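You operate a simulated robot arm through the tools that you are given. There is no shell and no other tool.

You are at the controls of a simulated two-armed robot. One attempt, no reset.

## Task
Tip the leftover nuts back in their tub and stow it in the wicker drawer.
Fine: red bowl back where it stood, green tub lid on, drawer shut. Where these are worked on the way, their far stop is far enough and under half their travel is too little: wicker drawer.

It is judged by the outcome, as a careful person would: the job done as asked, and still so three seconds after it is handed in. It fails if anything else is knocked over, pushed out of place, dropped, spilled or broken. A push-on lid holds only when it is set on centred and level and pressed home; a screw cap is set on level and turned clockwise until tight.

## Robot
Two 7-joint arms with fingered hands on one trunk that stands fixed in place. Base frame: the origin is at the foot of the trunk, x ahead of it, y to its left, z up. Lengths are in cm, angles in rad, forces in N, time in s.
The left shoulder is at [8.3, 12.8, 118.1], the right one opposite. Payload 5 kg a hand.
The tool frame of a hand sits at the grasp point between the pads (the TCP): z along the fingers, y along the line on which they close. The tips reach 3.7 cm beyond it. Largest opening 12.4 cm; the body of the gripper starts 4.3 cm behind the TCP. The gripper is a hand of 3 fingers: y runs from the thumb to the fingers, the wrist lies at [-2.1, -11.6, -20.3] in the tool frame, and closing takes about 1.5 s.
Orientation is that of the tool frame in the base frame, as a unit quaternion [x, y, z, w]. With the fingers straight down and the wrist toward the robot, the tool's x, y and z point along [0, 1, 0], [1, 0, 0] and [0, 0, -1] of the base frame.

## Interface
- The arms move only by the tool move_arm. It takes "left_plan", "right_plan" or both (then of equal length, played together; a hand with none holds still); each is a list of rows, each an object (a shift or turn left out is 0, a gripper value left out holds the last) with "slide": the shift along the tool's x, y, z in units of 50 mm (1.0 is 50 mm), a list of three; "turn": the turn, a rotation vector about the tool's x, y, z in units of 4 degrees (1.0 is 4 degrees), a list of three; "grip": the closure in counts, from 0 (fully open) to 255 (shut). In form: [{"slide": [dx, dy, dz], "turn": [rx, ry, rz], "grip": grip}, ...]. A call has 1 to 20 rows; each row shifts and turns the commanded pose from where the row before left it, along the tool's axes as they then stand. A call with a number of a shift or a turn outside -1 to 1 is refused whole. Each row takes 0.2 s and may step no farther than 5 cm and 0.15 rad from the row before; otherwise, or with a gripper value out of range, the whole call is refused. Where a pose cannot be reached the arm comes as near as it can. A force on the tool above 70 N (or 10 N above the force at the start of the call, whichever is more), or a blocked arm, ends the call early, and 0.2 s more pass. Each finger travels about 4.5 cm/s and halts on what it meets, pressing with about 26 N; the grip force reading is that of the motor and also rises with nothing between the fingers. The clock runs only during rows and for 0.2 s after the last one: add rows that do not move to give the fingers time. It gives the time, the measured TCP pose, the force on the tool (base axes), the opening and the grip force at its end, in the units of the frame above (readings bear some noise), with the torque about the TCP (base axes, N m) and any sound that the robot's microphone picked up.
- Cameras (640 x 400 px; columns grow to the right, rows downward): "scene" is now at [23.27, -2.85, 138.72]; the picture's right is [-0.32, -0.95, 0.00], its down [-0.14, 0.05, -0.99] and it looks along [0.94, -0.32, -0.15] (base axes); focal length 214 px, centre (320, 200). "left" rides on the left gripper at [-7.2, -10.4, -15.4] in its tool frame; the picture's right is [-0.83, -0.26, 0.49], its down [0.51, -0.72, 0.47] and it looks along [0.23, 0.64, 0.73] (tool axes); focal length 243 px, centre (320, 200). "right" rides on the right gripper at [7.2, -10.4, -15.4] in its tool frame; the picture's right is [-0.83, 0.26, -0.49], its down [-0.51, -0.72, 0.47] and it looks along [-0.23, 0.64, 0.73] (tool axes); focal length 243 px, centre (320, 200). There is no depth. A picture from a camera that has moved, and an enlarged one, comes with that camera's place and axes in the base frame and with its lens. The place of the scene camera against the robot may be out by one fixed shift of up to 1.2 cm in any direction.
- camera(camera): a new picture of that camera. It takes no simulated time.
- move_column(by): slides the trunk up (or, below 0, down) by that many cm; the arms and the scene camera ride with it, the base frame stays. It gives what a move gives, with no picture.
- hand_shape(shape, hand): the hand has 3 fingers and takes this shape, open, in about a second: jaw (thumb against the fingers, like two jaws); tri (thumb and two fingers); tip (a fingertip pinch); poke (one finger out to press); point (the index stretched); flat (the hand flat); cup (the hand cupped); fist (a fist). The gripper value then closes the fingers along that shape, each until it touches; the sizes above hold for jaw. It gives what a move gives, with no picture.
- aim_head(pan, tilt): turns the head with the scene camera to pan (to the left, within 1.396 rad either way) and tilt (down, from -0.506 to 1.204), counted from straight ahead of the robot. It gives what a move gives.
- enlarge(camera, box): a new picture of the part [left, top, right, bottom] of that camera's present view, enlarged. It takes no simulated time.
- sign_off(): hands the job in; it is judged then, once.

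Nothing tells you positions but the pictures and the camera data. Unless the task says otherwise, let go and move clear before handing in.

The tools are called after "Emit:" as name(argument=value, ...) on one line, values as JSON. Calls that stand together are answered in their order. move_arm: Moves the arms, as the interface text tells. Its arguments: {"type":"object","properties":{"left_plan":{"type":"array","items":{"type":"object","properties":{"slide":{"type":"array","items":{"type":"number"}},"turn":{"type":"array","items":{"type":"number"}},"grip":{"type":"number"}}}},"right_plan":{"type":"array","items":{"type":"object","properties":{"slide":{"type":"array","items":{"type":"number"}},"turn":{"type":"array","items":{"type":"number"}},"grip":{"type":"number"}}}}},"required":[]} The other tools are called the same way: move_column (by) slides the trunk up or down; hand_shape (shape, hand) gives the hand a shape; aim_head (pan, tilt) turns the head that bears the scene camera; camera (camera) takes a picture; enlarge (camera, box) takes an enlarged picture of a part of a camera's view; sign_off () hands the job in.

At the start:

```text
time: 0.0
left_eef_pos: [79.99, 22.85, 155.77]
left_tcp_rot: [0.707, 0.707, 0.0, 0.0]
left_contact_force: [0.9, -0.4, 0.7]
left_torque: [0.0, 0.04, 0.0]
left_grip_width: 12.36
left_grasp_force: 0.2
left_shape: jaw
right_eef_pos: [50.92, -31.93, 153.56]
right_tcp_rot: [0.708, 0.706, 0.0, 0.001]
right_contact_force: [0.0, 0.2, 0.4]
right_torque: [0.02, 0.01, 0.02]
right_grip_width: 12.38
right_grasp_force: 0.0
right_shape: jaw
trunk travel left (down, up): [-37.5, 18.8]
head pan, tilt: [-0.328, 0.154]
```

scene: 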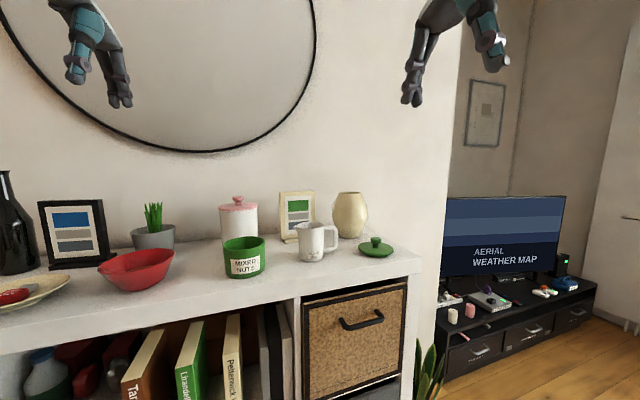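
right: 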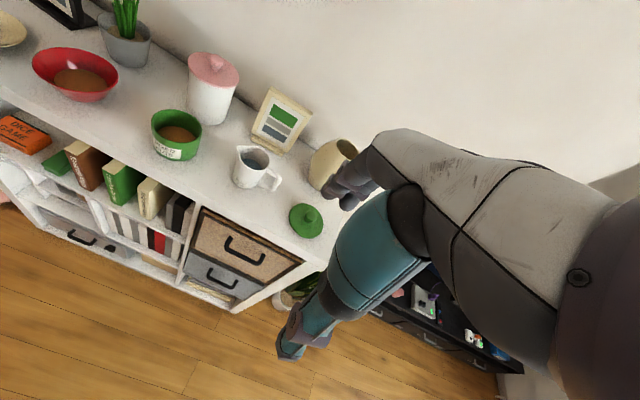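
left: 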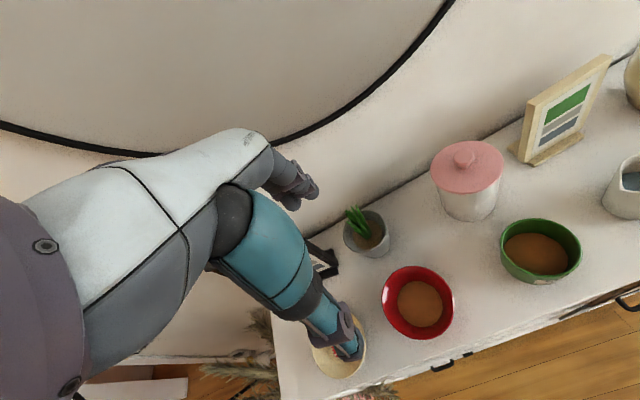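

I see a shelf with a red bowl of nuts, a green "MIXED NUTS" tub to its right, a green lid further right, and the wicker drawer below. I'll take closer looks before moving anything.

Emit:
enlarge(camera="scene", box=[90, 180, 290, 305])

Emit:
enlarge(camera="scene", box=[260, 180, 460, 305])

Emit:
enlarge(camera="scene", box=[260, 260, 460, 400])

Emit:
enlarge(camera="left", box=[340, 120, 640, 400])

Emit:
enlarge(camera="right", box=[0, 30, 360, 310])

```text
3.20 times, centred on (190, 242) of scene
camera zoom: at [23.27, -2.85, 138.72], right [-0.32, -0.95, 0.0], down [-0.14, 0.05, -0.99], along [0.94, -0.32, -0.15], focal length 686 px, centre (736, 64)
```

zoom: 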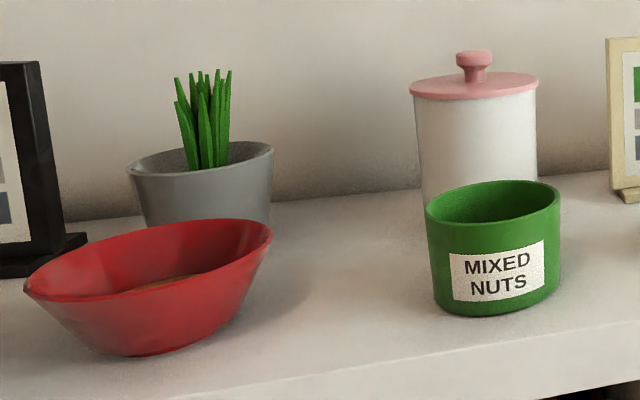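

```text
3.20 times, centred on (360, 242) of scene
camera zoom: at [23.27, -2.85, 138.72], right [-0.32, -0.95, 0.0], down [-0.14, 0.05, -0.99], along [0.94, -0.32, -0.15], focal length 686 px, centre (192, 64)
```

zoom: 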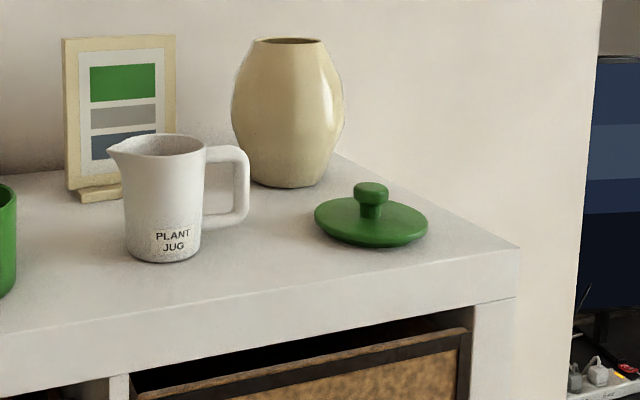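

```text
2.86 times, centred on (360, 330) of scene
camera zoom: at [23.27, -2.85, 138.72], right [-0.32, -0.95, 0.0], down [-0.14, 0.05, -0.99], along [0.94, -0.32, -0.15], focal length 613 px, centre (206, -171)
```

zoom: 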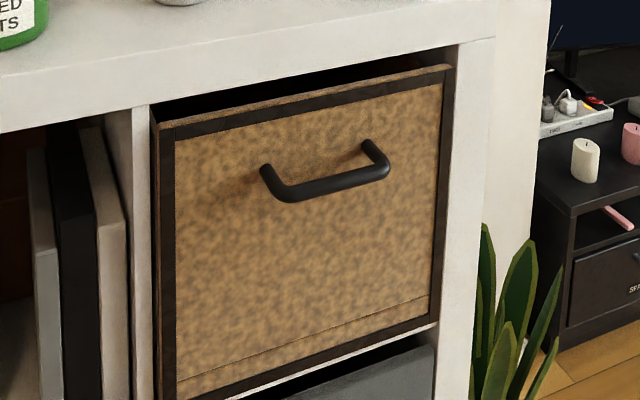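

```text
1.43 times, centred on (490, 260) of left
camera zoom: at [69.63, 15.55, 171.25], right [-0.26, -0.83, -0.49], down [-0.72, 0.51, -0.47], along [0.64, 0.23, -0.73], focal length 347 px, centre (77, 114)
```

zoom: 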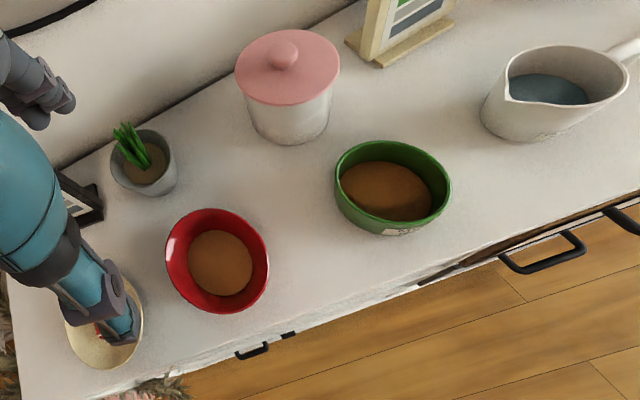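

```text
1.43 times, centred on (180, 170) of right
camera zoom: at [40.45, -24.71, 169.05], right [0.26, -0.83, 0.49], down [-0.72, -0.51, -0.47], along [0.64, -0.23, -0.73], focal length 347 px, centre (520, 243)
```

zoom: 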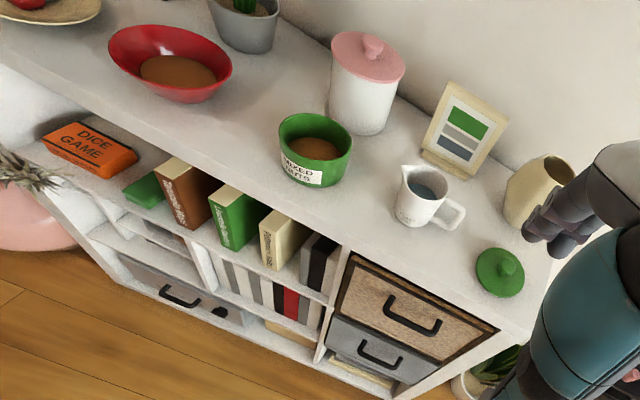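

The left hand is nearest the red bowl, which I take to be centred near [80, 21], rim z≈118. I'll hover that hand in front of the bowl's near rim, tilted forward about 30°, with the fingers half closed so I can measure from close up.

Emit:
move_arm(left_plan=[{"slide": [-0.086, -0.48, 0.7]}, {"slide": [-0.086, -0.48, 0.7]}, {"slide": [-0.086, -0.48, 0.7]}, {"slide": [-0.086, -0.48, 0.7]}, {"slide": [-0.086, -0.48, 0.7], "grip": 130}, {"turn": [-1, 0, 0]}, {"turn": [-1, 0, 0]}, {"turn": [-1, 0, 0]}, {"turn": [-1, 0, 0]}, {"turn": [-1, 0, 0]}, {"turn": [-1, 0, 0]}, {"turn": [-1, 0, 0]}, {"turn": [-0.5, 0, 0]}, {}])

Emit:
camera(camera="left")

Emit:
camera(camera="scene")

```text
time: 3.0
left_eef_pos: [68.01, 20.72, 138.25]
left_tcp_rot: [0.683, 0.683, 0.183, 0.183]
left_contact_force: [-0.2, -0.1, -0.8]
left_torque: [0.0, 0.04, 0.02]
left_grip_width: 6.14
left_grasp_force: 0.0
left_shape: jaw
right_eef_pos: [50.84, -31.99, 153.7]
right_tcp_rot: [0.708, 0.707, 0.0, 0.001]
right_contact_force: [0.4, 1.1, 0.4]
right_torque: [-0.01, -0.01, 0.0]
right_grip_width: 12.38
right_grasp_force: 0.0
right_shape: jaw
trunk travel left (down, up): [-37.5, 18.8]
head pan, tilt: [-0.328, 0.154]
```

```text
taken
camera left: at [51.34, 13.41, 146.49], right [0.02, -0.83, -0.56], down [-0.39, 0.51, -0.77], along [0.92, 0.23, -0.31], focal length 243 px, centre (320, 200)
```

left: 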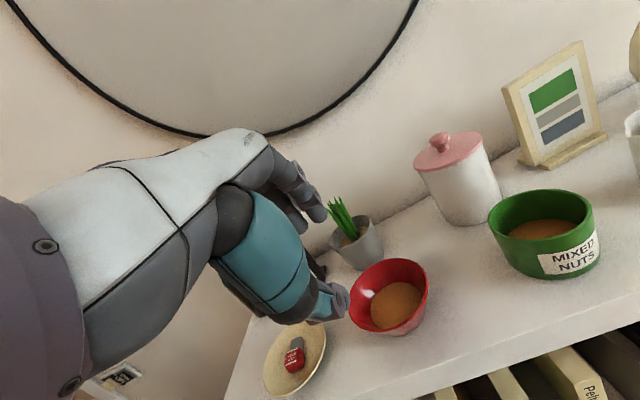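

```text
taken
camera scene: at [23.27, -2.87, 138.72], right [-0.32, -0.95, 0.0], down [-0.14, 0.05, -0.99], along [0.94, -0.32, -0.15], focal length 214 px, centre (320, 200)
```

scene: 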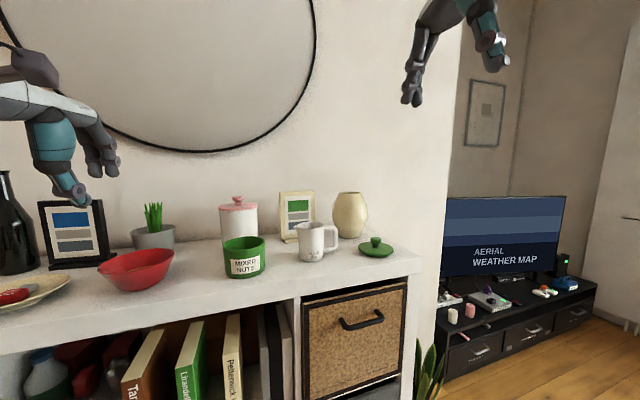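

The left hand reaches the hover pose cleanly. I'll zoom in from this viewpoint to fix the bowl's rim and the tub.

Emit:
enlarge(camera="left", box=[260, 220, 460, 345])

Emit:
enlarge(camera="left", box=[400, 120, 640, 300])

Emit:
enlarge(camera="scene", box=[0, 180, 200, 305])

```text
3.20 times, centred on (360, 282) of left
camera zoom: at [51.34, 13.41, 146.49], right [0.02, -0.83, -0.56], down [-0.39, 0.51, -0.77], along [0.92, 0.23, -0.31], focal length 776 px, centre (192, -64)
```

zoom: 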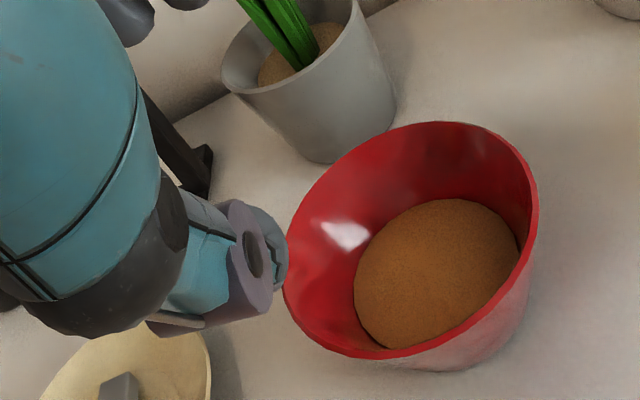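

```text
2.22 times, centred on (520, 210) of left
camera zoom: at [51.34, 13.41, 146.49], right [0.02, -0.83, -0.56], down [-0.39, 0.51, -0.77], along [0.92, 0.23, -0.31], focal length 539 px, centre (-124, 178)
```

zoom: 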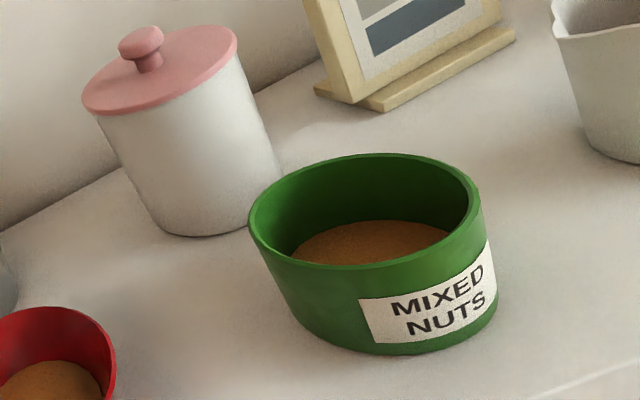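

```text
3.20 times, centred on (100, 242) of scene
camera zoom: at [23.27, -2.87, 138.72], right [-0.32, -0.95, 0.0], down [-0.14, 0.05, -0.99], along [0.94, -0.32, -0.15], focal length 686 px, centre (1024, 64)
```

zoom: 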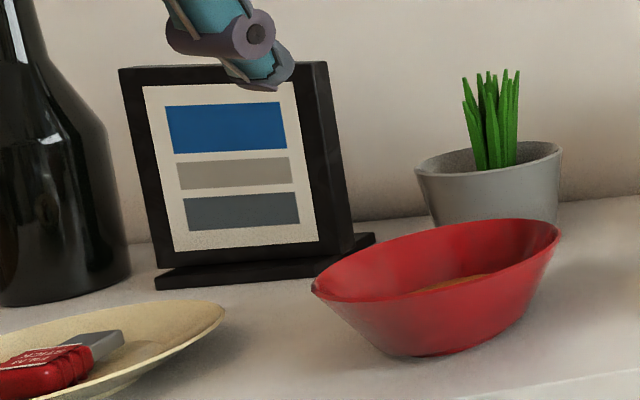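

Combining the views, the bowl's rim centre is about [81.1, 20.8, 117.8] with radius 6.9, so its near rim is at x≈74.3. The tub is centred near [80.4, −2.0] with its rim at z≈119.5, and the shelf top is at z≈112.4. I'll bring the left hand along its own axis toward the near rim and stop short to check.

Emit:
move_arm(left_plan=[{"slide": [0.016, -0.48, 0.3]}, {"slide": [0, -0.476, 0.5]}, {"slide": [0, 0, 0.7]}, {"slide": [0, 0, 0.7]}, {"slide": [0, 0, 0.5]}, {"slide": [0, 0, 0.3]}, {}])

Emit:
camera(camera="left")

Emit:
enlarge(camera="scene", box=[0, 160, 200, 305])

```text
time: 4.6
left_eef_pos: [71.36, 20.63, 122.96]
left_tcp_rot: [0.683, 0.683, 0.183, 0.183]
left_contact_force: [0.7, -0.8, 0.5]
left_torque: [0.0, -0.01, 0.01]
left_grip_width: 6.14
left_grasp_force: 0.0
left_shape: jaw
right_eef_pos: [50.9, -31.94, 153.61]
right_tcp_rot: [0.708, 0.707, 0.0, 0.0]
right_contact_force: [-1.1, -0.5, 0.3]
right_torque: [0.0, 0.0, 0.0]
right_grip_width: 12.37
right_grasp_force: 0.1
right_shape: jaw
trunk travel left (down, up): [-37.5, 18.8]
head pan, tilt: [-0.328, 0.154]
```

```text
taken
camera left: at [54.71, 13.44, 131.17], right [0.02, -0.83, -0.56], down [-0.39, 0.51, -0.77], along [0.92, 0.23, -0.31], focal length 243 px, centre (320, 200)
```

left: 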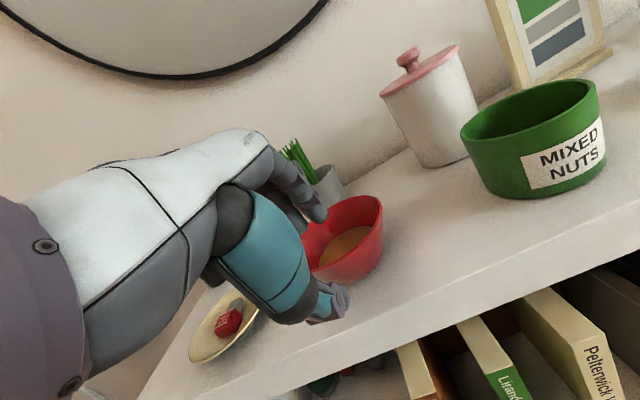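

```text
2.76 times, centred on (100, 232) of scene
camera zoom: at [23.25, -2.85, 138.72], right [-0.32, -0.95, 0.0], down [-0.14, 0.05, -0.99], along [0.94, -0.32, -0.15], focal length 592 px, centre (927, 110)
```

zoom: 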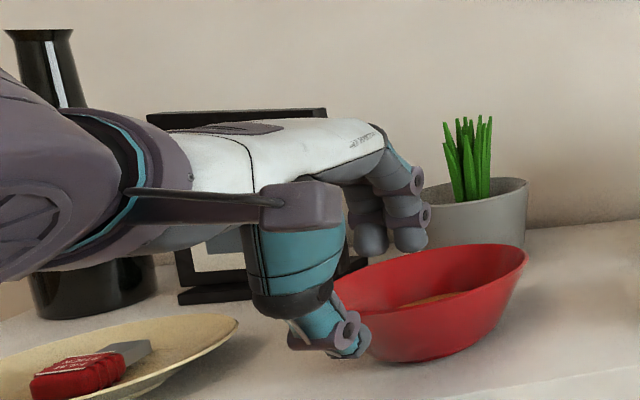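

The two fingers sit over the bowl and the thumb is in front of it, close to the shelf. I'll narrow the opening first so the thumb stays clear, then check again before the last few centimetres.

Emit:
move_arm(left_plan=[{"grip": 165}, {}, {}, {"slide": [0, 0, 0.25]}, {"slide": [0, 0, 0.25]}, {}])

Emit:
enlarge(camera="left", box=[220, 150, 420, 350])

Emit:
enlarge(camera="scene", box=[60, 200, 180, 290])

```text
time: 6.0
left_eef_pos: [72.62, 20.71, 120.89]
left_tcp_rot: [0.683, 0.683, 0.182, 0.183]
left_contact_force: [0.1, 0.2, 0.5]
left_torque: [-0.02, 0.02, 0.02]
left_grip_width: 4.43
left_grasp_force: 0.0
left_shape: jaw
right_eef_pos: [50.86, -31.95, 153.75]
right_tcp_rot: [0.708, 0.706, -0.001, 0.0]
right_contact_force: [-0.2, 0.2, 0.9]
right_torque: [0.0, 0.02, 0.01]
right_grip_width: 12.37
right_grasp_force: 0.1
right_shape: jaw
trunk travel left (down, up): [-37.5, 18.8]
head pan, tilt: [-0.328, 0.154]
```

```text
2.00 times, centred on (320, 250) of left
camera zoom: at [55.93, 13.46, 129.01], right [0.02, -0.83, -0.56], down [-0.39, 0.51, -0.77], along [0.92, 0.23, -0.31], focal length 485 px, centre (320, 100)
```

zoom: 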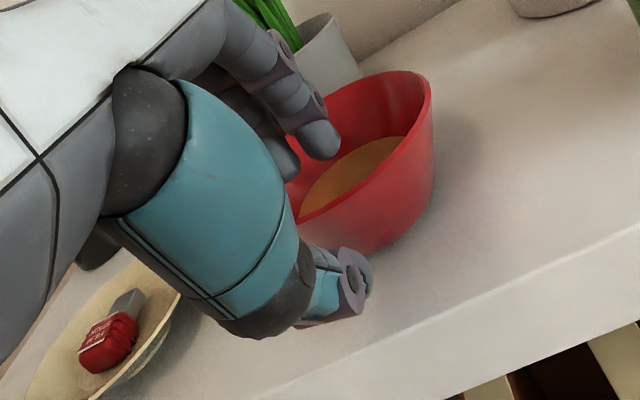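

```text
4.44 times, centred on (120, 245) of scene
camera zoom: at [23.24, -2.87, 138.72], right [-0.32, -0.95, 0.0], down [-0.14, 0.05, -0.99], along [0.94, -0.32, -0.15], focal length 953 px, centre (1209, 0)
```

zoom: 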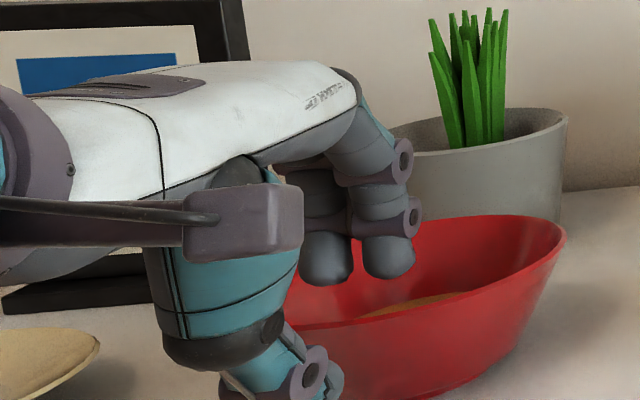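

Two fingers are inside the rim above the nuts and the thumb is outside, with the rim between them. I'll advance the last 1.3 cm and close.

Emit:
move_arm(left_plan=[{"slide": [0, 0, 0.14]}, {"slide": [0, 0, 0.12]}, {}])

Emit:
enlarge(camera="left", box=[220, 150, 420, 350])

Emit:
enlarge(camera="scene", box=[60, 200, 180, 290])

```text
time: 6.8
left_eef_pos: [73.33, 20.7, 119.84]
left_tcp_rot: [0.682, 0.683, 0.184, 0.183]
left_contact_force: [0.3, -0.1, -0.7]
left_torque: [-0.03, -0.05, -0.01]
left_grip_width: 4.43
left_grasp_force: 0.0
left_shape: jaw
right_eef_pos: [50.99, -31.9, 153.71]
right_tcp_rot: [0.708, 0.706, -0.001, 0.0]
right_contact_force: [0.4, 0.9, -0.4]
right_torque: [-0.01, 0.02, -0.02]
right_grip_width: 12.37
right_grasp_force: 0.0
right_shape: jaw
trunk travel left (down, up): [-37.5, 18.8]
head pan, tilt: [-0.328, 0.154]
```

```text
2.00 times, centred on (320, 250) of left
camera zoom: at [56.65, 13.4, 127.92], right [0.02, -0.83, -0.56], down [-0.39, 0.51, -0.77], along [0.92, 0.23, -0.31], focal length 485 px, centre (320, 100)
```

zoom: 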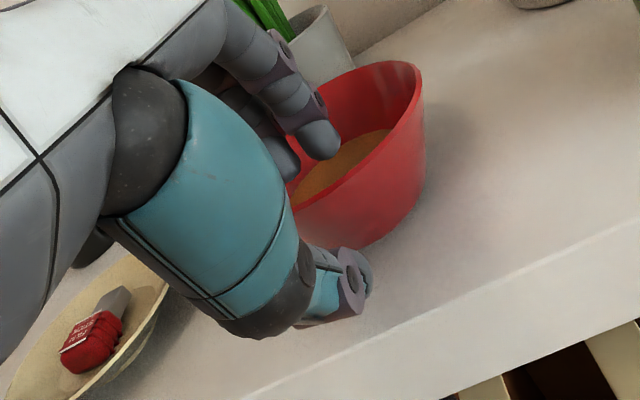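

```text
4.44 times, centred on (120, 245) of scene
camera zoom: at [23.26, -2.85, 138.72], right [-0.32, -0.95, 0.0], down [-0.14, 0.05, -0.99], along [0.94, -0.32, -0.15], focal length 953 px, centre (1209, 0)
```

zoom: 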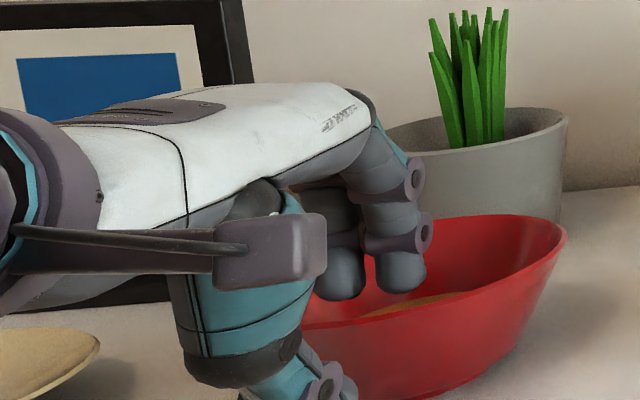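

The pose looks right, so I'll close on the rim now.

Emit:
move_arm(left_plan=[{"grip": 200}, {"grip": 230}, {"grip": 255}, {}, {}, {}, {}])

Emit:
enlarge(camera="left", box=[220, 150, 420, 350])

Emit:
enlarge(camera="scene", box=[60, 200, 180, 290])

```text
time: 8.4
left_eef_pos: [73.41, 20.66, 119.61]
left_tcp_rot: [0.684, 0.682, 0.181, 0.184]
left_contact_force: [1.1, 0.8, -0.3]
left_torque: [-0.03, -0.06, 0.03]
left_grip_width: 0.47
left_grasp_force: 26.0
left_shape: jaw
right_eef_pos: [50.88, -31.9, 153.75]
right_tcp_rot: [0.708, 0.707, 0.0, 0.0]
right_contact_force: [1.0, 0.8, 0.3]
right_torque: [-0.03, 0.03, -0.02]
right_grip_width: 12.38
right_grasp_force: 0.1
right_shape: jaw
trunk travel left (down, up): [-37.5, 18.8]
head pan, tilt: [-0.328, 0.154]
```

```text
2.00 times, centred on (320, 250) of left
camera zoom: at [56.67, 13.4, 127.91], right [0.02, -0.83, -0.56], down [-0.39, 0.51, -0.77], along [0.92, 0.23, -0.31], focal length 485 px, centre (320, 100)
```

zoom: 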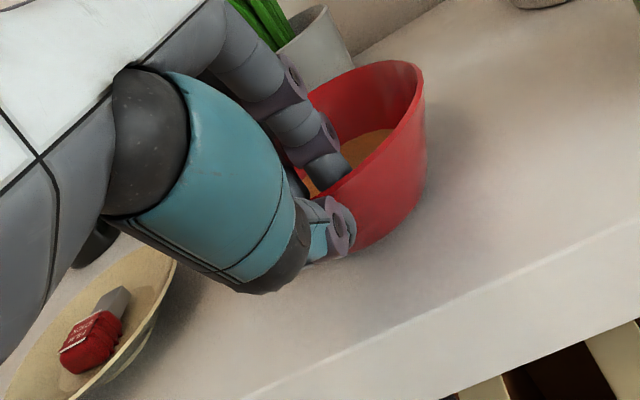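

```text
4.44 times, centred on (120, 245) of scene
camera zoom: at [23.28, -2.85, 138.71], right [-0.32, -0.95, 0.0], down [-0.15, 0.05, -0.99], along [0.94, -0.32, -0.15], focal length 953 px, centre (1209, 0)
```

zoom: 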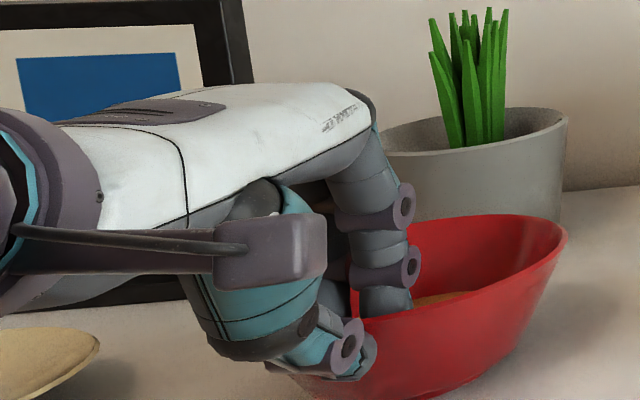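

The grip is firm on the rim (0.47 cm wall) and the bowl hasn't shifted. I'll lift it straight up slowly and check that it stays level.

Emit:
move_arm(left_plan=[{"slide": [0, 0.05, -0.087]}, {"slide": [0, 0.1, -0.173]}, {"slide": [0, 0.1, -0.173]}, {"slide": [0, 0.1, -0.173]}, {}])

Emit:
enlarge(camera="left", box=[220, 150, 420, 350])

Emit:
enlarge(camera="scene", box=[60, 180, 180, 290])

```text
time: 9.6
left_eef_pos: [73.31, 20.65, 123.15]
left_tcp_rot: [0.684, 0.683, 0.182, 0.183]
left_contact_force: [0.2, -0.2, -2.6]
left_torque: [0.06, 0.22, 0.02]
left_grip_width: 0.52
left_grasp_force: 26.4
left_shape: jaw
right_eef_pos: [50.9, -31.99, 153.61]
right_tcp_rot: [0.708, 0.706, 0.0, -0.001]
right_contact_force: [-1.0, -0.1, 0.1]
right_torque: [-0.01, -0.03, 0.01]
right_grip_width: 12.35
right_grasp_force: 0.2
right_shape: jaw
trunk travel left (down, up): [-37.5, 18.8]
head pan, tilt: [-0.328, 0.154]
```

```text
2.00 times, centred on (320, 250) of left
camera zoom: at [56.62, 13.45, 131.33], right [0.02, -0.83, -0.56], down [-0.39, 0.51, -0.77], along [0.92, 0.23, -0.31], focal length 485 px, centre (320, 100)
```

zoom: 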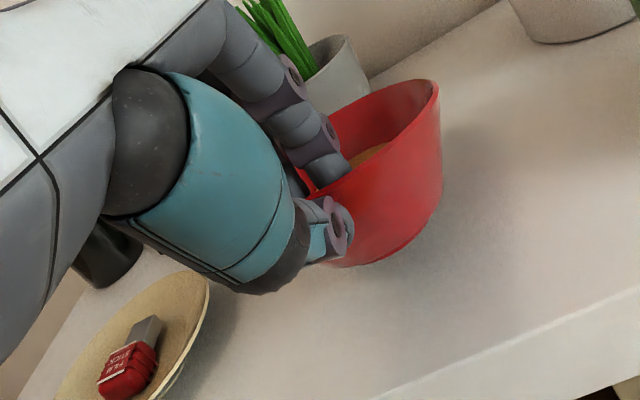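

```text
3.64 times, centred on (120, 235) of scene
camera zoom: at [23.3, -2.83, 138.71], right [-0.32, -0.95, 0.0], down [-0.15, 0.05, -0.99], along [0.94, -0.32, -0.15], focal length 780 px, centre (1047, 73)
```

zoom: 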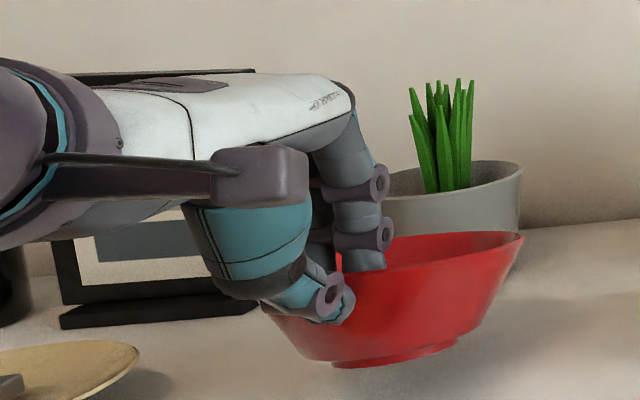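

The bowl is up, but its far side has sagged a few degrees. I'll lift a little further, raise the far side by 4° to compensate, and check whether it's stable.

Emit:
move_arm(left_plan=[{"slide": [0, 0.1, -0.173], "turn": [-0.5, 0, 0]}, {"slide": [0, 0.106, -0.17], "turn": [-0.5, 0, 0]}, {"slide": [0, 0.112, -0.166]}, {"slide": [0, 0.112, -0.166]}, {"slide": [0, 0.112, -0.166]}, {}])

Emit:
camera(camera="left")

Emit:
enlarge(camera="scene", box=[60, 150, 180, 260])

```text
time: 11.0
left_eef_pos: [73.36, 20.55, 128.14]
left_tcp_rot: [0.676, 0.676, 0.206, 0.207]
left_contact_force: [-0.4, -0.1, -2.3]
left_torque: [0.02, 0.19, 0.01]
left_grip_width: 0.49
left_grasp_force: 26.0
left_shape: jaw
right_eef_pos: [50.86, -32.01, 153.68]
right_tcp_rot: [0.708, 0.706, 0.0, 0.0]
right_contact_force: [-0.5, -0.7, -0.6]
right_torque: [0.05, 0.0, -0.02]
right_grip_width: 12.39
right_grasp_force: 0.0
right_shape: jaw
trunk travel left (down, up): [-37.5, 18.8]
head pan, tilt: [-0.328, 0.154]
```

```text
taken
camera left: at [56.14, 13.38, 135.13], right [0.06, -0.83, -0.55], down [-0.34, 0.51, -0.79], along [0.94, 0.23, -0.25], focal length 243 px, centre (320, 200)
```

left: 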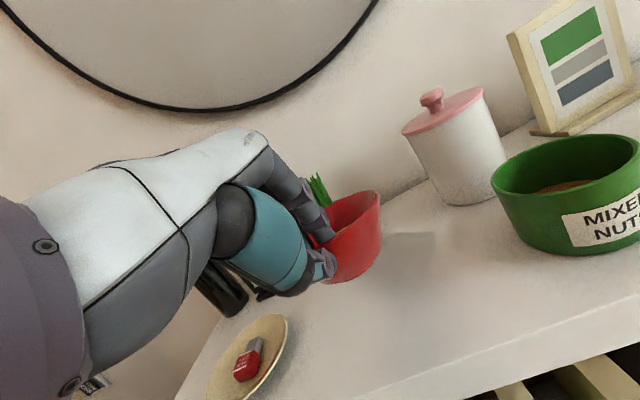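

```text
3.64 times, centred on (120, 205) of scene
camera zoom: at [23.32, -2.84, 138.71], right [-0.32, -0.95, 0.0], down [-0.15, 0.05, -0.99], along [0.94, -0.32, -0.15], focal length 780 px, centre (1047, 182)
```

zoom: 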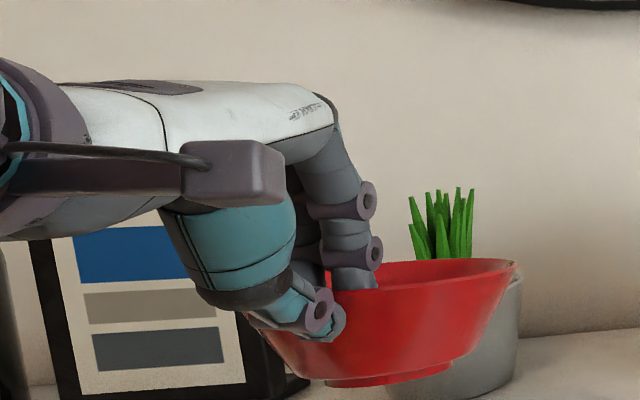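

The bowl is stable in the grip and roughly level. I'll lift it to about z=138 and carry it over to the right of the tub. Then its left lip can tip into the tub while the hand stays in front.

Emit:
move_arm(left_plan=[{"slide": [0, 0.15, -0.22]}, {"slide": [0, 0.224, -0.332]}, {"slide": [0, 0.224, -0.332]}, {"slide": [0, 0.224, -0.332]}, {"slide": [0, 0.224, -0.332]}, {"slide": [0, 0.07, -0.112]}, {"slide": [-0.2, -0.055, -0.037]}, {"slide": [-0.4, -0.055, -0.037]}, {"slide": [-0.5, 0, 0]}, {"slide": [-0.5, 0, 0]}, {"slide": [-0.5, 0, 0]}, {"slide": [-0.5, 0, 0]}, {"slide": [-0.5, 0, 0]}, {"slide": [-0.5, 0, 0]}, {"slide": [-0.5, 0, 0]}, {"slide": [-0.5, 0, 0]}, {"slide": [-0.4, 0, 0]}, {"slide": [-0.2, 0, 0]}, {}])

Emit:
camera(camera="left")

Emit:
camera(camera="scene")

Emit:
camera(camera="right")

```text
time: 15.0
left_eef_pos: [72.57, -5.41, 138.09]
left_tcp_rot: [0.677, 0.676, 0.205, 0.206]
left_contact_force: [0.3, 0.1, -2.2]
left_torque: [0.0, 0.22, 0.0]
left_grip_width: 0.52
left_grasp_force: 25.7
left_shape: jaw
right_eef_pos: [50.89, -31.94, 153.72]
right_tcp_rot: [0.707, 0.707, 0.0, 0.0]
right_contact_force: [0.1, -0.1, -0.8]
right_torque: [-0.01, 0.04, 0.04]
right_grip_width: 12.37
right_grasp_force: 0.0
right_shape: jaw
trunk travel left (down, up): [-37.5, 18.8]
head pan, tilt: [-0.328, 0.154]
```

```text
taken
camera left: at [55.41, -12.56, 145.07], right [0.06, -0.83, -0.55], down [-0.34, 0.51, -0.79], along [0.94, 0.23, -0.25], focal length 243 px, centre (320, 200)
```

left: 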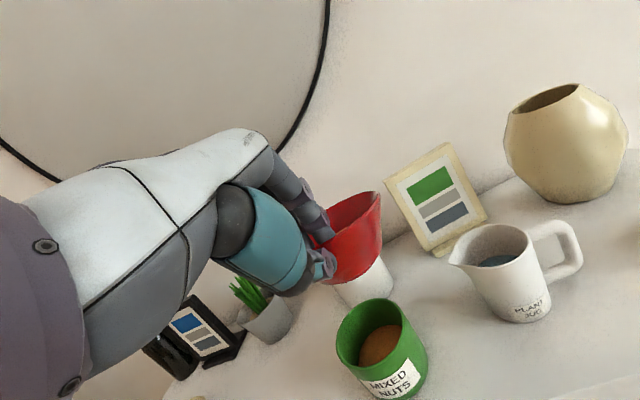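

```text
taken
camera scene: at [23.31, -2.83, 138.71], right [-0.32, -0.95, 0.0], down [-0.15, 0.05, -0.99], along [0.94, -0.32, -0.15], focal length 214 px, centre (320, 200)
```

scene: 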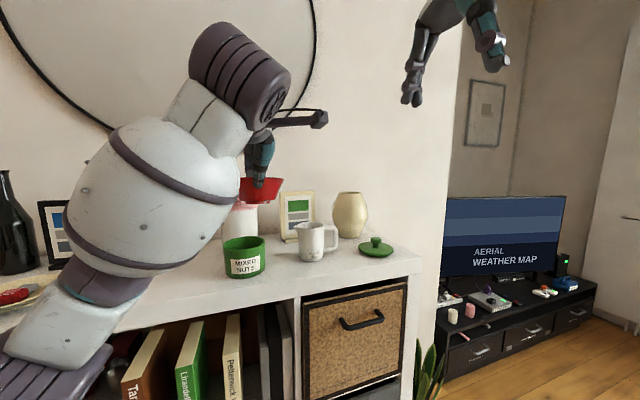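

```text
taken
camera right: at [40.5, -24.68, 169.04], right [0.26, -0.83, 0.49], down [-0.72, -0.51, -0.47], along [0.64, -0.23, -0.73], focal length 243 px, centre (320, 200)
```

right: 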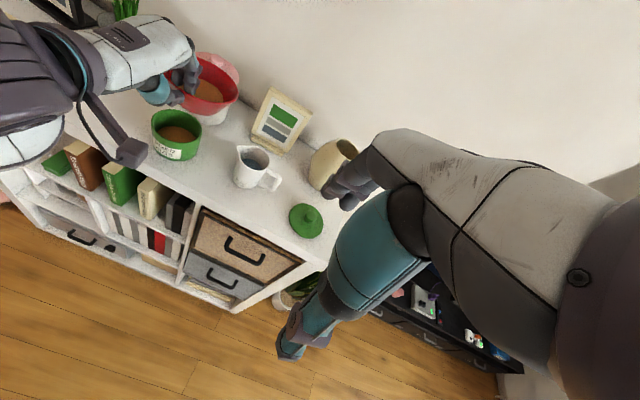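

The bowl is now above and slightly right of the tub. I'll shift it 5 cm further right, then tilt it to 40° while lowering, keeping its left lip over the tub.

Emit:
move_arm(left_plan=[{"slide": [-0.2, 0, 0]}, {"slide": [-0.31, 0, 0]}, {"slide": [-0.31, 0, 0]}, {"slide": [-0.2, 0, 0]}, {"slide": [0.042, -0.045, 0.066], "turn": [0, -0.829, -0.559]}, {"slide": [0.047, -0.043, 0.064], "turn": [0, -0.829, -0.559]}, {"slide": [0.052, -0.041, 0.061], "turn": [0, -0.829, -0.559]}, {"slide": [0.057, -0.039, 0.058], "turn": [0, -0.829, -0.559]}, {"slide": [0.062, -0.037, 0.054], "turn": [0, -0.829, -0.559]}, {"slide": [0.11, -0.054, 0.08], "turn": [0, -0.829, -0.559]}, {"slide": [0.116, -0.049, 0.073], "turn": [0, -0.829, -0.559]}, {"slide": [0.122, -0.045, 0.066], "turn": [0, -0.829, -0.559]}, {"slide": [0.128, -0.04, 0.059], "turn": [0, -0.829, -0.559]}, {"slide": [0.132, -0.035, 0.052], "turn": [0, -0.829, -0.559]}, {}])

Emit:
camera(camera="left")

Emit:
enlarge(camera="right", box=[60, 0, 300, 200])

Emit:
camera(camera="scene")

```text
time: 18.2
left_eef_pos: [72.66, -7.58, 132.88]
left_tcp_rot: [0.564, 0.706, -0.038, 0.426]
left_contact_force: [0.4, 0.0, -3.5]
left_torque: [0.09, 0.21, -0.03]
left_grip_width: 0.52
left_grasp_force: 25.8
left_shape: jaw
right_eef_pos: [50.93, -31.88, 153.68]
right_tcp_rot: [0.708, 0.707, 0.0, 0.0]
right_contact_force: [0.3, 0.6, 0.1]
right_torque: [-0.01, 0.01, 0.01]
right_grip_width: 12.34
right_grasp_force: 0.1
right_shape: jaw
trunk travel left (down, up): [-37.5, 18.8]
head pan, tilt: [-0.328, 0.154]
```

```text
taken
camera left: at [55.43, -8.73, 142.87], right [0.06, -0.99, 0.11], down [-0.34, -0.12, -0.93], along [0.94, 0.02, -0.34], focal length 243 px, centre (320, 200)
```

left: 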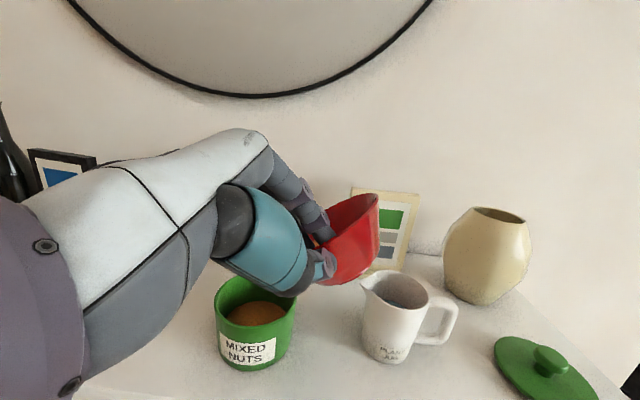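

```text
2.00 times, centred on (180, 100) of right
camera zoom: at [40.48, -24.71, 169.05], right [0.26, -0.83, 0.49], down [-0.72, -0.51, -0.47], along [0.64, -0.23, -0.73], focal length 485 px, centre (600, 400)
```

zoom: 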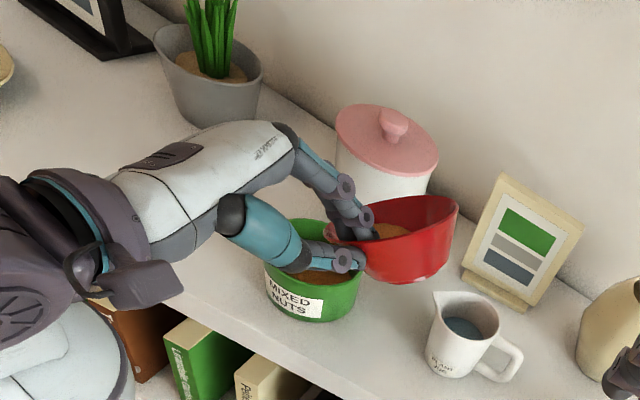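

```text
taken
camera scene: at [23.3, -2.86, 138.71], right [-0.32, -0.95, 0.0], down [-0.15, 0.05, -0.99], along [0.94, -0.32, -0.15], focal length 214 px, centre (320, 200)
```

scene: 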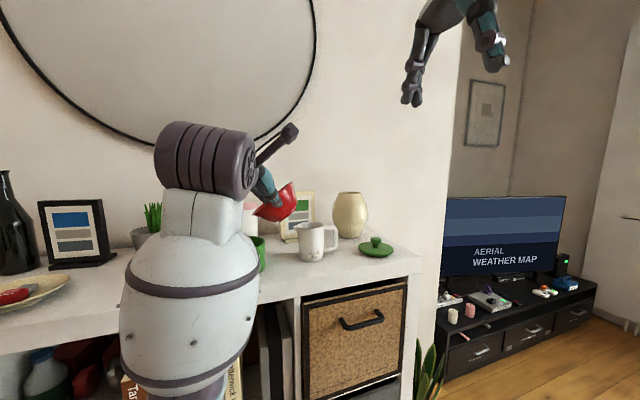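

The 40° tilt went smoothly with no slip in the grip and the nuts still inside. I'll continue to 60° while lowering the lip closer to the tub opening.

Emit:
move_arm(left_plan=[{"slide": [0.127, -0.01, 0.015], "turn": [0, -0.829, -0.559]}, {"slide": [0.128, -0.005, 0.0075], "turn": [0, -0.829, -0.559]}, {"slide": [0.128, 0, 0], "turn": [0, -0.829, -0.559]}, {"slide": [0.128, 0.005, -0.0073], "turn": [0, -0.829, -0.559]}, {"slide": [0.127, 0.01, -0.0147], "turn": [0, -0.829, -0.559]}, {}])

Emit:
enlarge(camera="left", box=[180, 140, 420, 340])

Emit:
enlarge(camera="right", box=[120, 60, 270, 180])

```text
time: 19.6
left_eef_pos: [72.72, -5.59, 130.45]
left_tcp_rot: [0.482, 0.689, -0.159, 0.517]
left_contact_force: [-0.5, -0.2, -2.7]
left_torque: [0.12, 0.17, 0.01]
left_grip_width: 0.51
left_grasp_force: 25.6
left_shape: jaw
right_eef_pos: [50.98, -31.94, 153.74]
right_tcp_rot: [0.708, 0.706, 0.0, -0.001]
right_contact_force: [0.6, -0.2, 0.6]
right_torque: [-0.01, 0.01, 0.01]
right_grip_width: 12.38
right_grasp_force: 0.1
right_shape: jaw
trunk travel left (down, up): [-37.5, 18.8]
head pan, tilt: [-0.328, 0.154]
```

```text
2.00 times, centred on (300, 240) of left
camera zoom: at [55.44, -3.1, 140.33], right [0.06, -0.89, 0.44], down [-0.34, -0.44, -0.83], along [0.94, -0.1, -0.33], focal length 485 px, centre (360, 120)
```

zoom: 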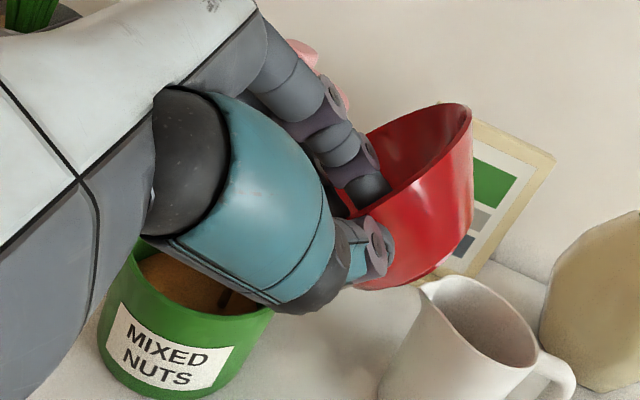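

```text
3.33 times, centred on (195, 120) of right
camera zoom: at [40.49, -24.7, 169.04], right [0.26, -0.83, 0.49], down [-0.72, -0.51, -0.47], along [0.64, -0.23, -0.73], focal length 809 px, centre (737, 467)
```

zoom: 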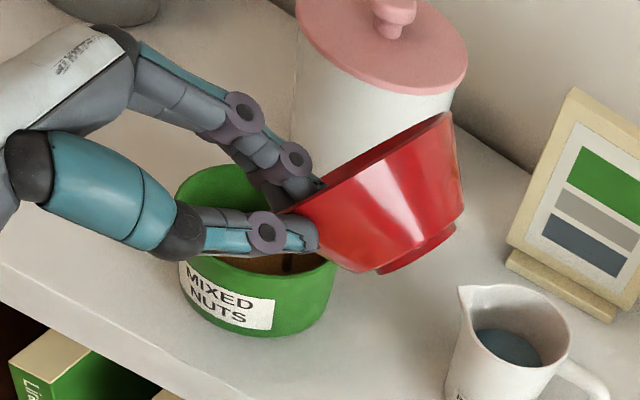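

Something thin and brown seems to be coming off the lip into the tub. I'll look closer before continuing.

Emit:
enlarge(camera="right", box=[165, 100, 235, 150])

Emit:
enlarge(camera="left", box=[180, 240, 300, 340])

```text
8.00 times, centred on (200, 125) of right
camera zoom: at [40.49, -24.7, 169.04], right [0.26, -0.83, 0.49], down [-0.72, -0.51, -0.47], along [0.64, -0.23, -0.73], focal length 1941 px, centre (1280, 800)
```

zoom: 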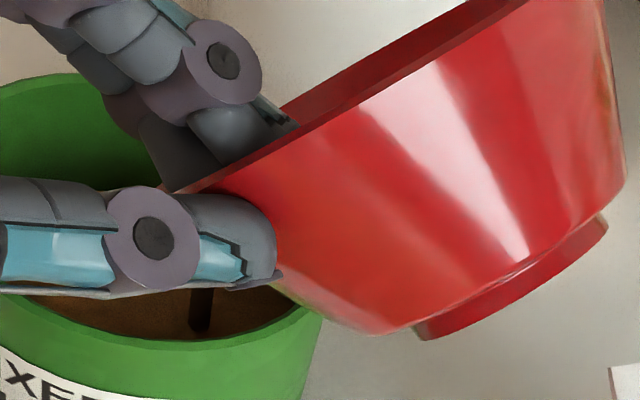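

```text
4.00 times, centred on (240, 290) of left
camera zoom: at [55.44, -3.1, 140.33], right [0.06, -0.89, 0.44], down [-0.34, -0.44, -0.83], along [0.94, -0.1, -0.33], focal length 970 px, centre (640, -160)
```

zoom: 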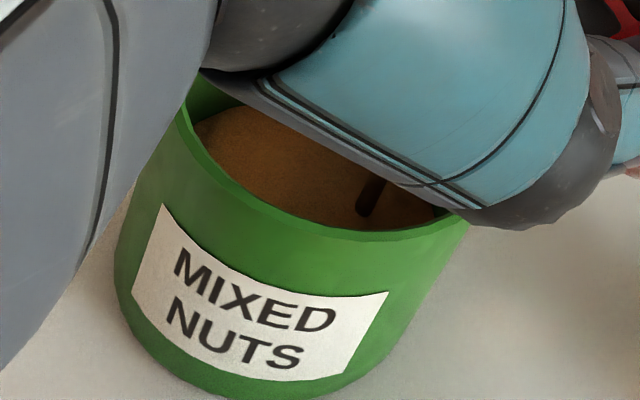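

The nuts are pouring as a stream that lands inside the tub at about [80, −3.7]. I'll continue tilting slowly to 80° with pauses, easing the lip slightly toward the tub's centre.

Emit:
move_arm(left_plan=[{"slide": [0.088, 0.049, -0.073], "turn": [0, -0.829, -0.559]}, {}, {"slide": [0.081, 0.0525, -0.0778], "turn": [0, -0.829, -0.559]}, {}, {"slide": [0.075, 0.0555, -0.0823], "turn": [0, -0.829, -0.559]}, {}, {"slide": [0.0675, 0.0583, -0.0864], "turn": [0, -0.829, -0.559]}, {}, {"slide": [0.06, 0.0607, -0.09], "turn": [0, -0.829, -0.559]}, {}])

Emit:
enlarge(camera="left", box=[180, 140, 420, 340])

Emit:
enlarge(camera="right", box=[140, 70, 250, 160])

```text
time: 21.8
left_eef_pos: [72.67, -2.4, 129.77]
left_tcp_rot: [0.384, 0.651, -0.278, 0.593]
left_contact_force: [-0.2, 0.2, -2.2]
left_torque: [0.14, 0.19, -0.02]
left_grip_width: 0.52
left_grasp_force: 25.4
left_shape: jaw
right_eef_pos: [51.0, -31.86, 153.7]
right_tcp_rot: [0.708, 0.706, 0.0, -0.001]
right_contact_force: [0.2, 0.1, -0.6]
right_torque: [-0.02, -0.02, 0.02]
right_grip_width: 12.35
right_grasp_force: 0.1
right_shape: jaw
trunk travel left (down, up): [-37.5, 18.8]
head pan, tilt: [-0.328, 0.154]
```

```text
2.00 times, centred on (300, 240) of left
camera zoom: at [55.54, 3.09, 138.18], right [0.06, -0.69, 0.72], down [-0.34, -0.7, -0.63], along [0.94, -0.2, -0.27], focal length 485 px, centre (360, 120)
```

zoom: 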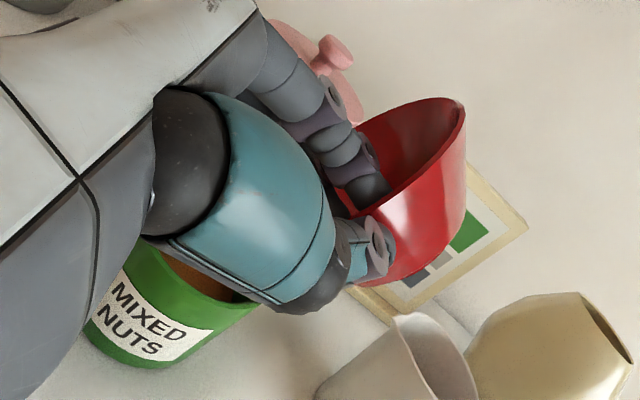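

```text
4.44 times, centred on (195, 115) of right
camera zoom: at [40.49, -24.71, 169.04], right [0.26, -0.83, 0.49], down [-0.72, -0.51, -0.47], along [0.64, -0.23, -0.73], focal length 1078 px, centre (876, 578)
```

zoom: 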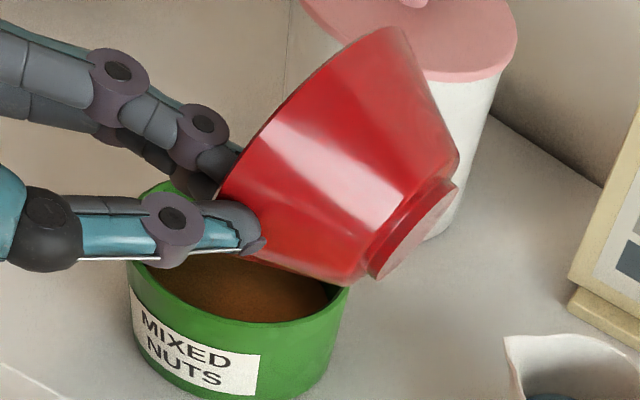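

The bowl is at 80° and the nuts have gone into the tub. I'll continue to about 100° to empty it fully.

Emit:
move_arm(left_plan=[{"slide": [0.0526, 0.0573, -0.0849], "turn": [0, -0.829, -0.559]}, {}, {"slide": [0.0453, 0.0592, -0.0877], "turn": [0, -0.829, -0.559]}, {}, {"slide": [0.0378, 0.0608, -0.0901], "turn": [0, -0.829, -0.559]}, {}, {"slide": [0.03, 0.0621, -0.0921], "turn": [0, -0.829, -0.559]}, {}, {"slide": [0.0223, 0.0631, -0.0937], "turn": [0, -0.829, -0.559]}, {}, {}])

Emit:
enlarge(camera="left", box=[180, 140, 420, 340])

Emit:
enlarge(camera="right", box=[140, 70, 250, 160])

Emit:
camera(camera="scene")

```text
time: 24.2
left_eef_pos: [72.81, 0.26, 128.95]
left_tcp_rot: [0.275, 0.593, -0.386, 0.651]
left_contact_force: [-0.8, 0.0, -3.1]
left_torque: [0.07, 0.17, 0.02]
left_grip_width: 0.55
left_grasp_force: 26.0
left_shape: jaw
right_eef_pos: [50.97, -31.98, 153.7]
right_tcp_rot: [0.708, 0.706, 0.001, 0.0]
right_contact_force: [-0.1, -0.1, 0.3]
right_torque: [0.02, -0.02, 0.0]
right_grip_width: 12.37
right_grasp_force: 0.1
right_shape: jaw
trunk travel left (down, up): [-37.5, 18.8]
head pan, tilt: [-0.328, 0.154]
```

```text
2.00 times, centred on (300, 240) of left
camera zoom: at [55.42, 8.38, 134.93], right [0.06, -0.4, 0.92], down [-0.34, -0.87, -0.36], along [0.94, -0.29, -0.19], focal length 485 px, centre (360, 120)
```

zoom: 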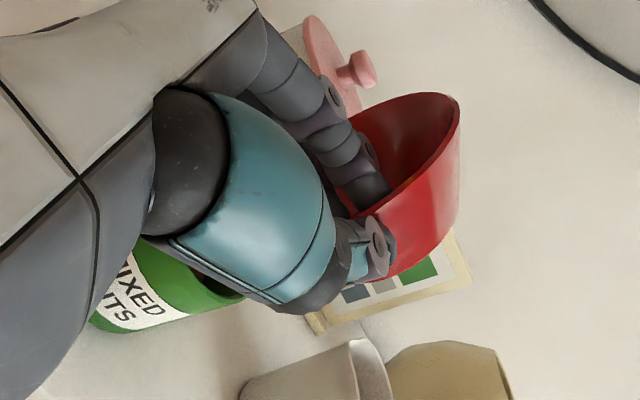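

```text
4.44 times, centred on (195, 115) of right
camera zoom: at [40.49, -24.71, 169.04], right [0.26, -0.83, 0.49], down [-0.72, -0.51, -0.47], along [0.64, -0.23, -0.73], focal length 1078 px, centre (876, 578)
```

zoom: 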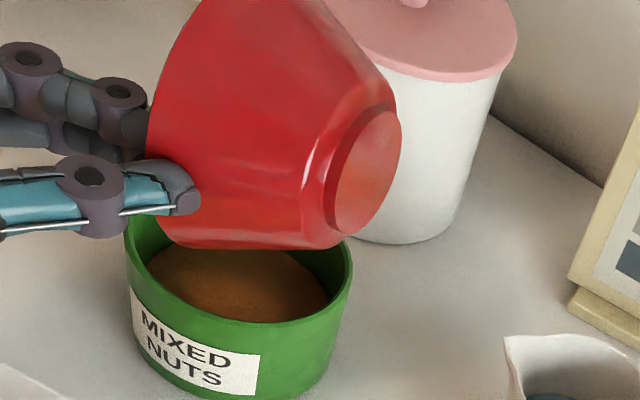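

```text
taken
camera scene: at [23.3, -2.86, 138.71], right [-0.32, -0.95, 0.0], down [-0.15, 0.05, -0.99], along [0.94, -0.32, -0.15], focal length 214 px, centre (320, 200)
```

scene: 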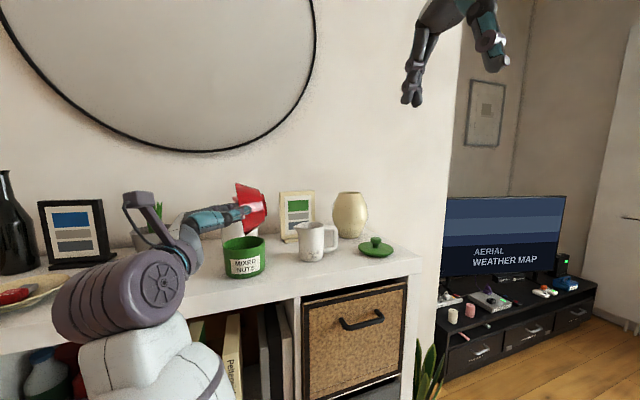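

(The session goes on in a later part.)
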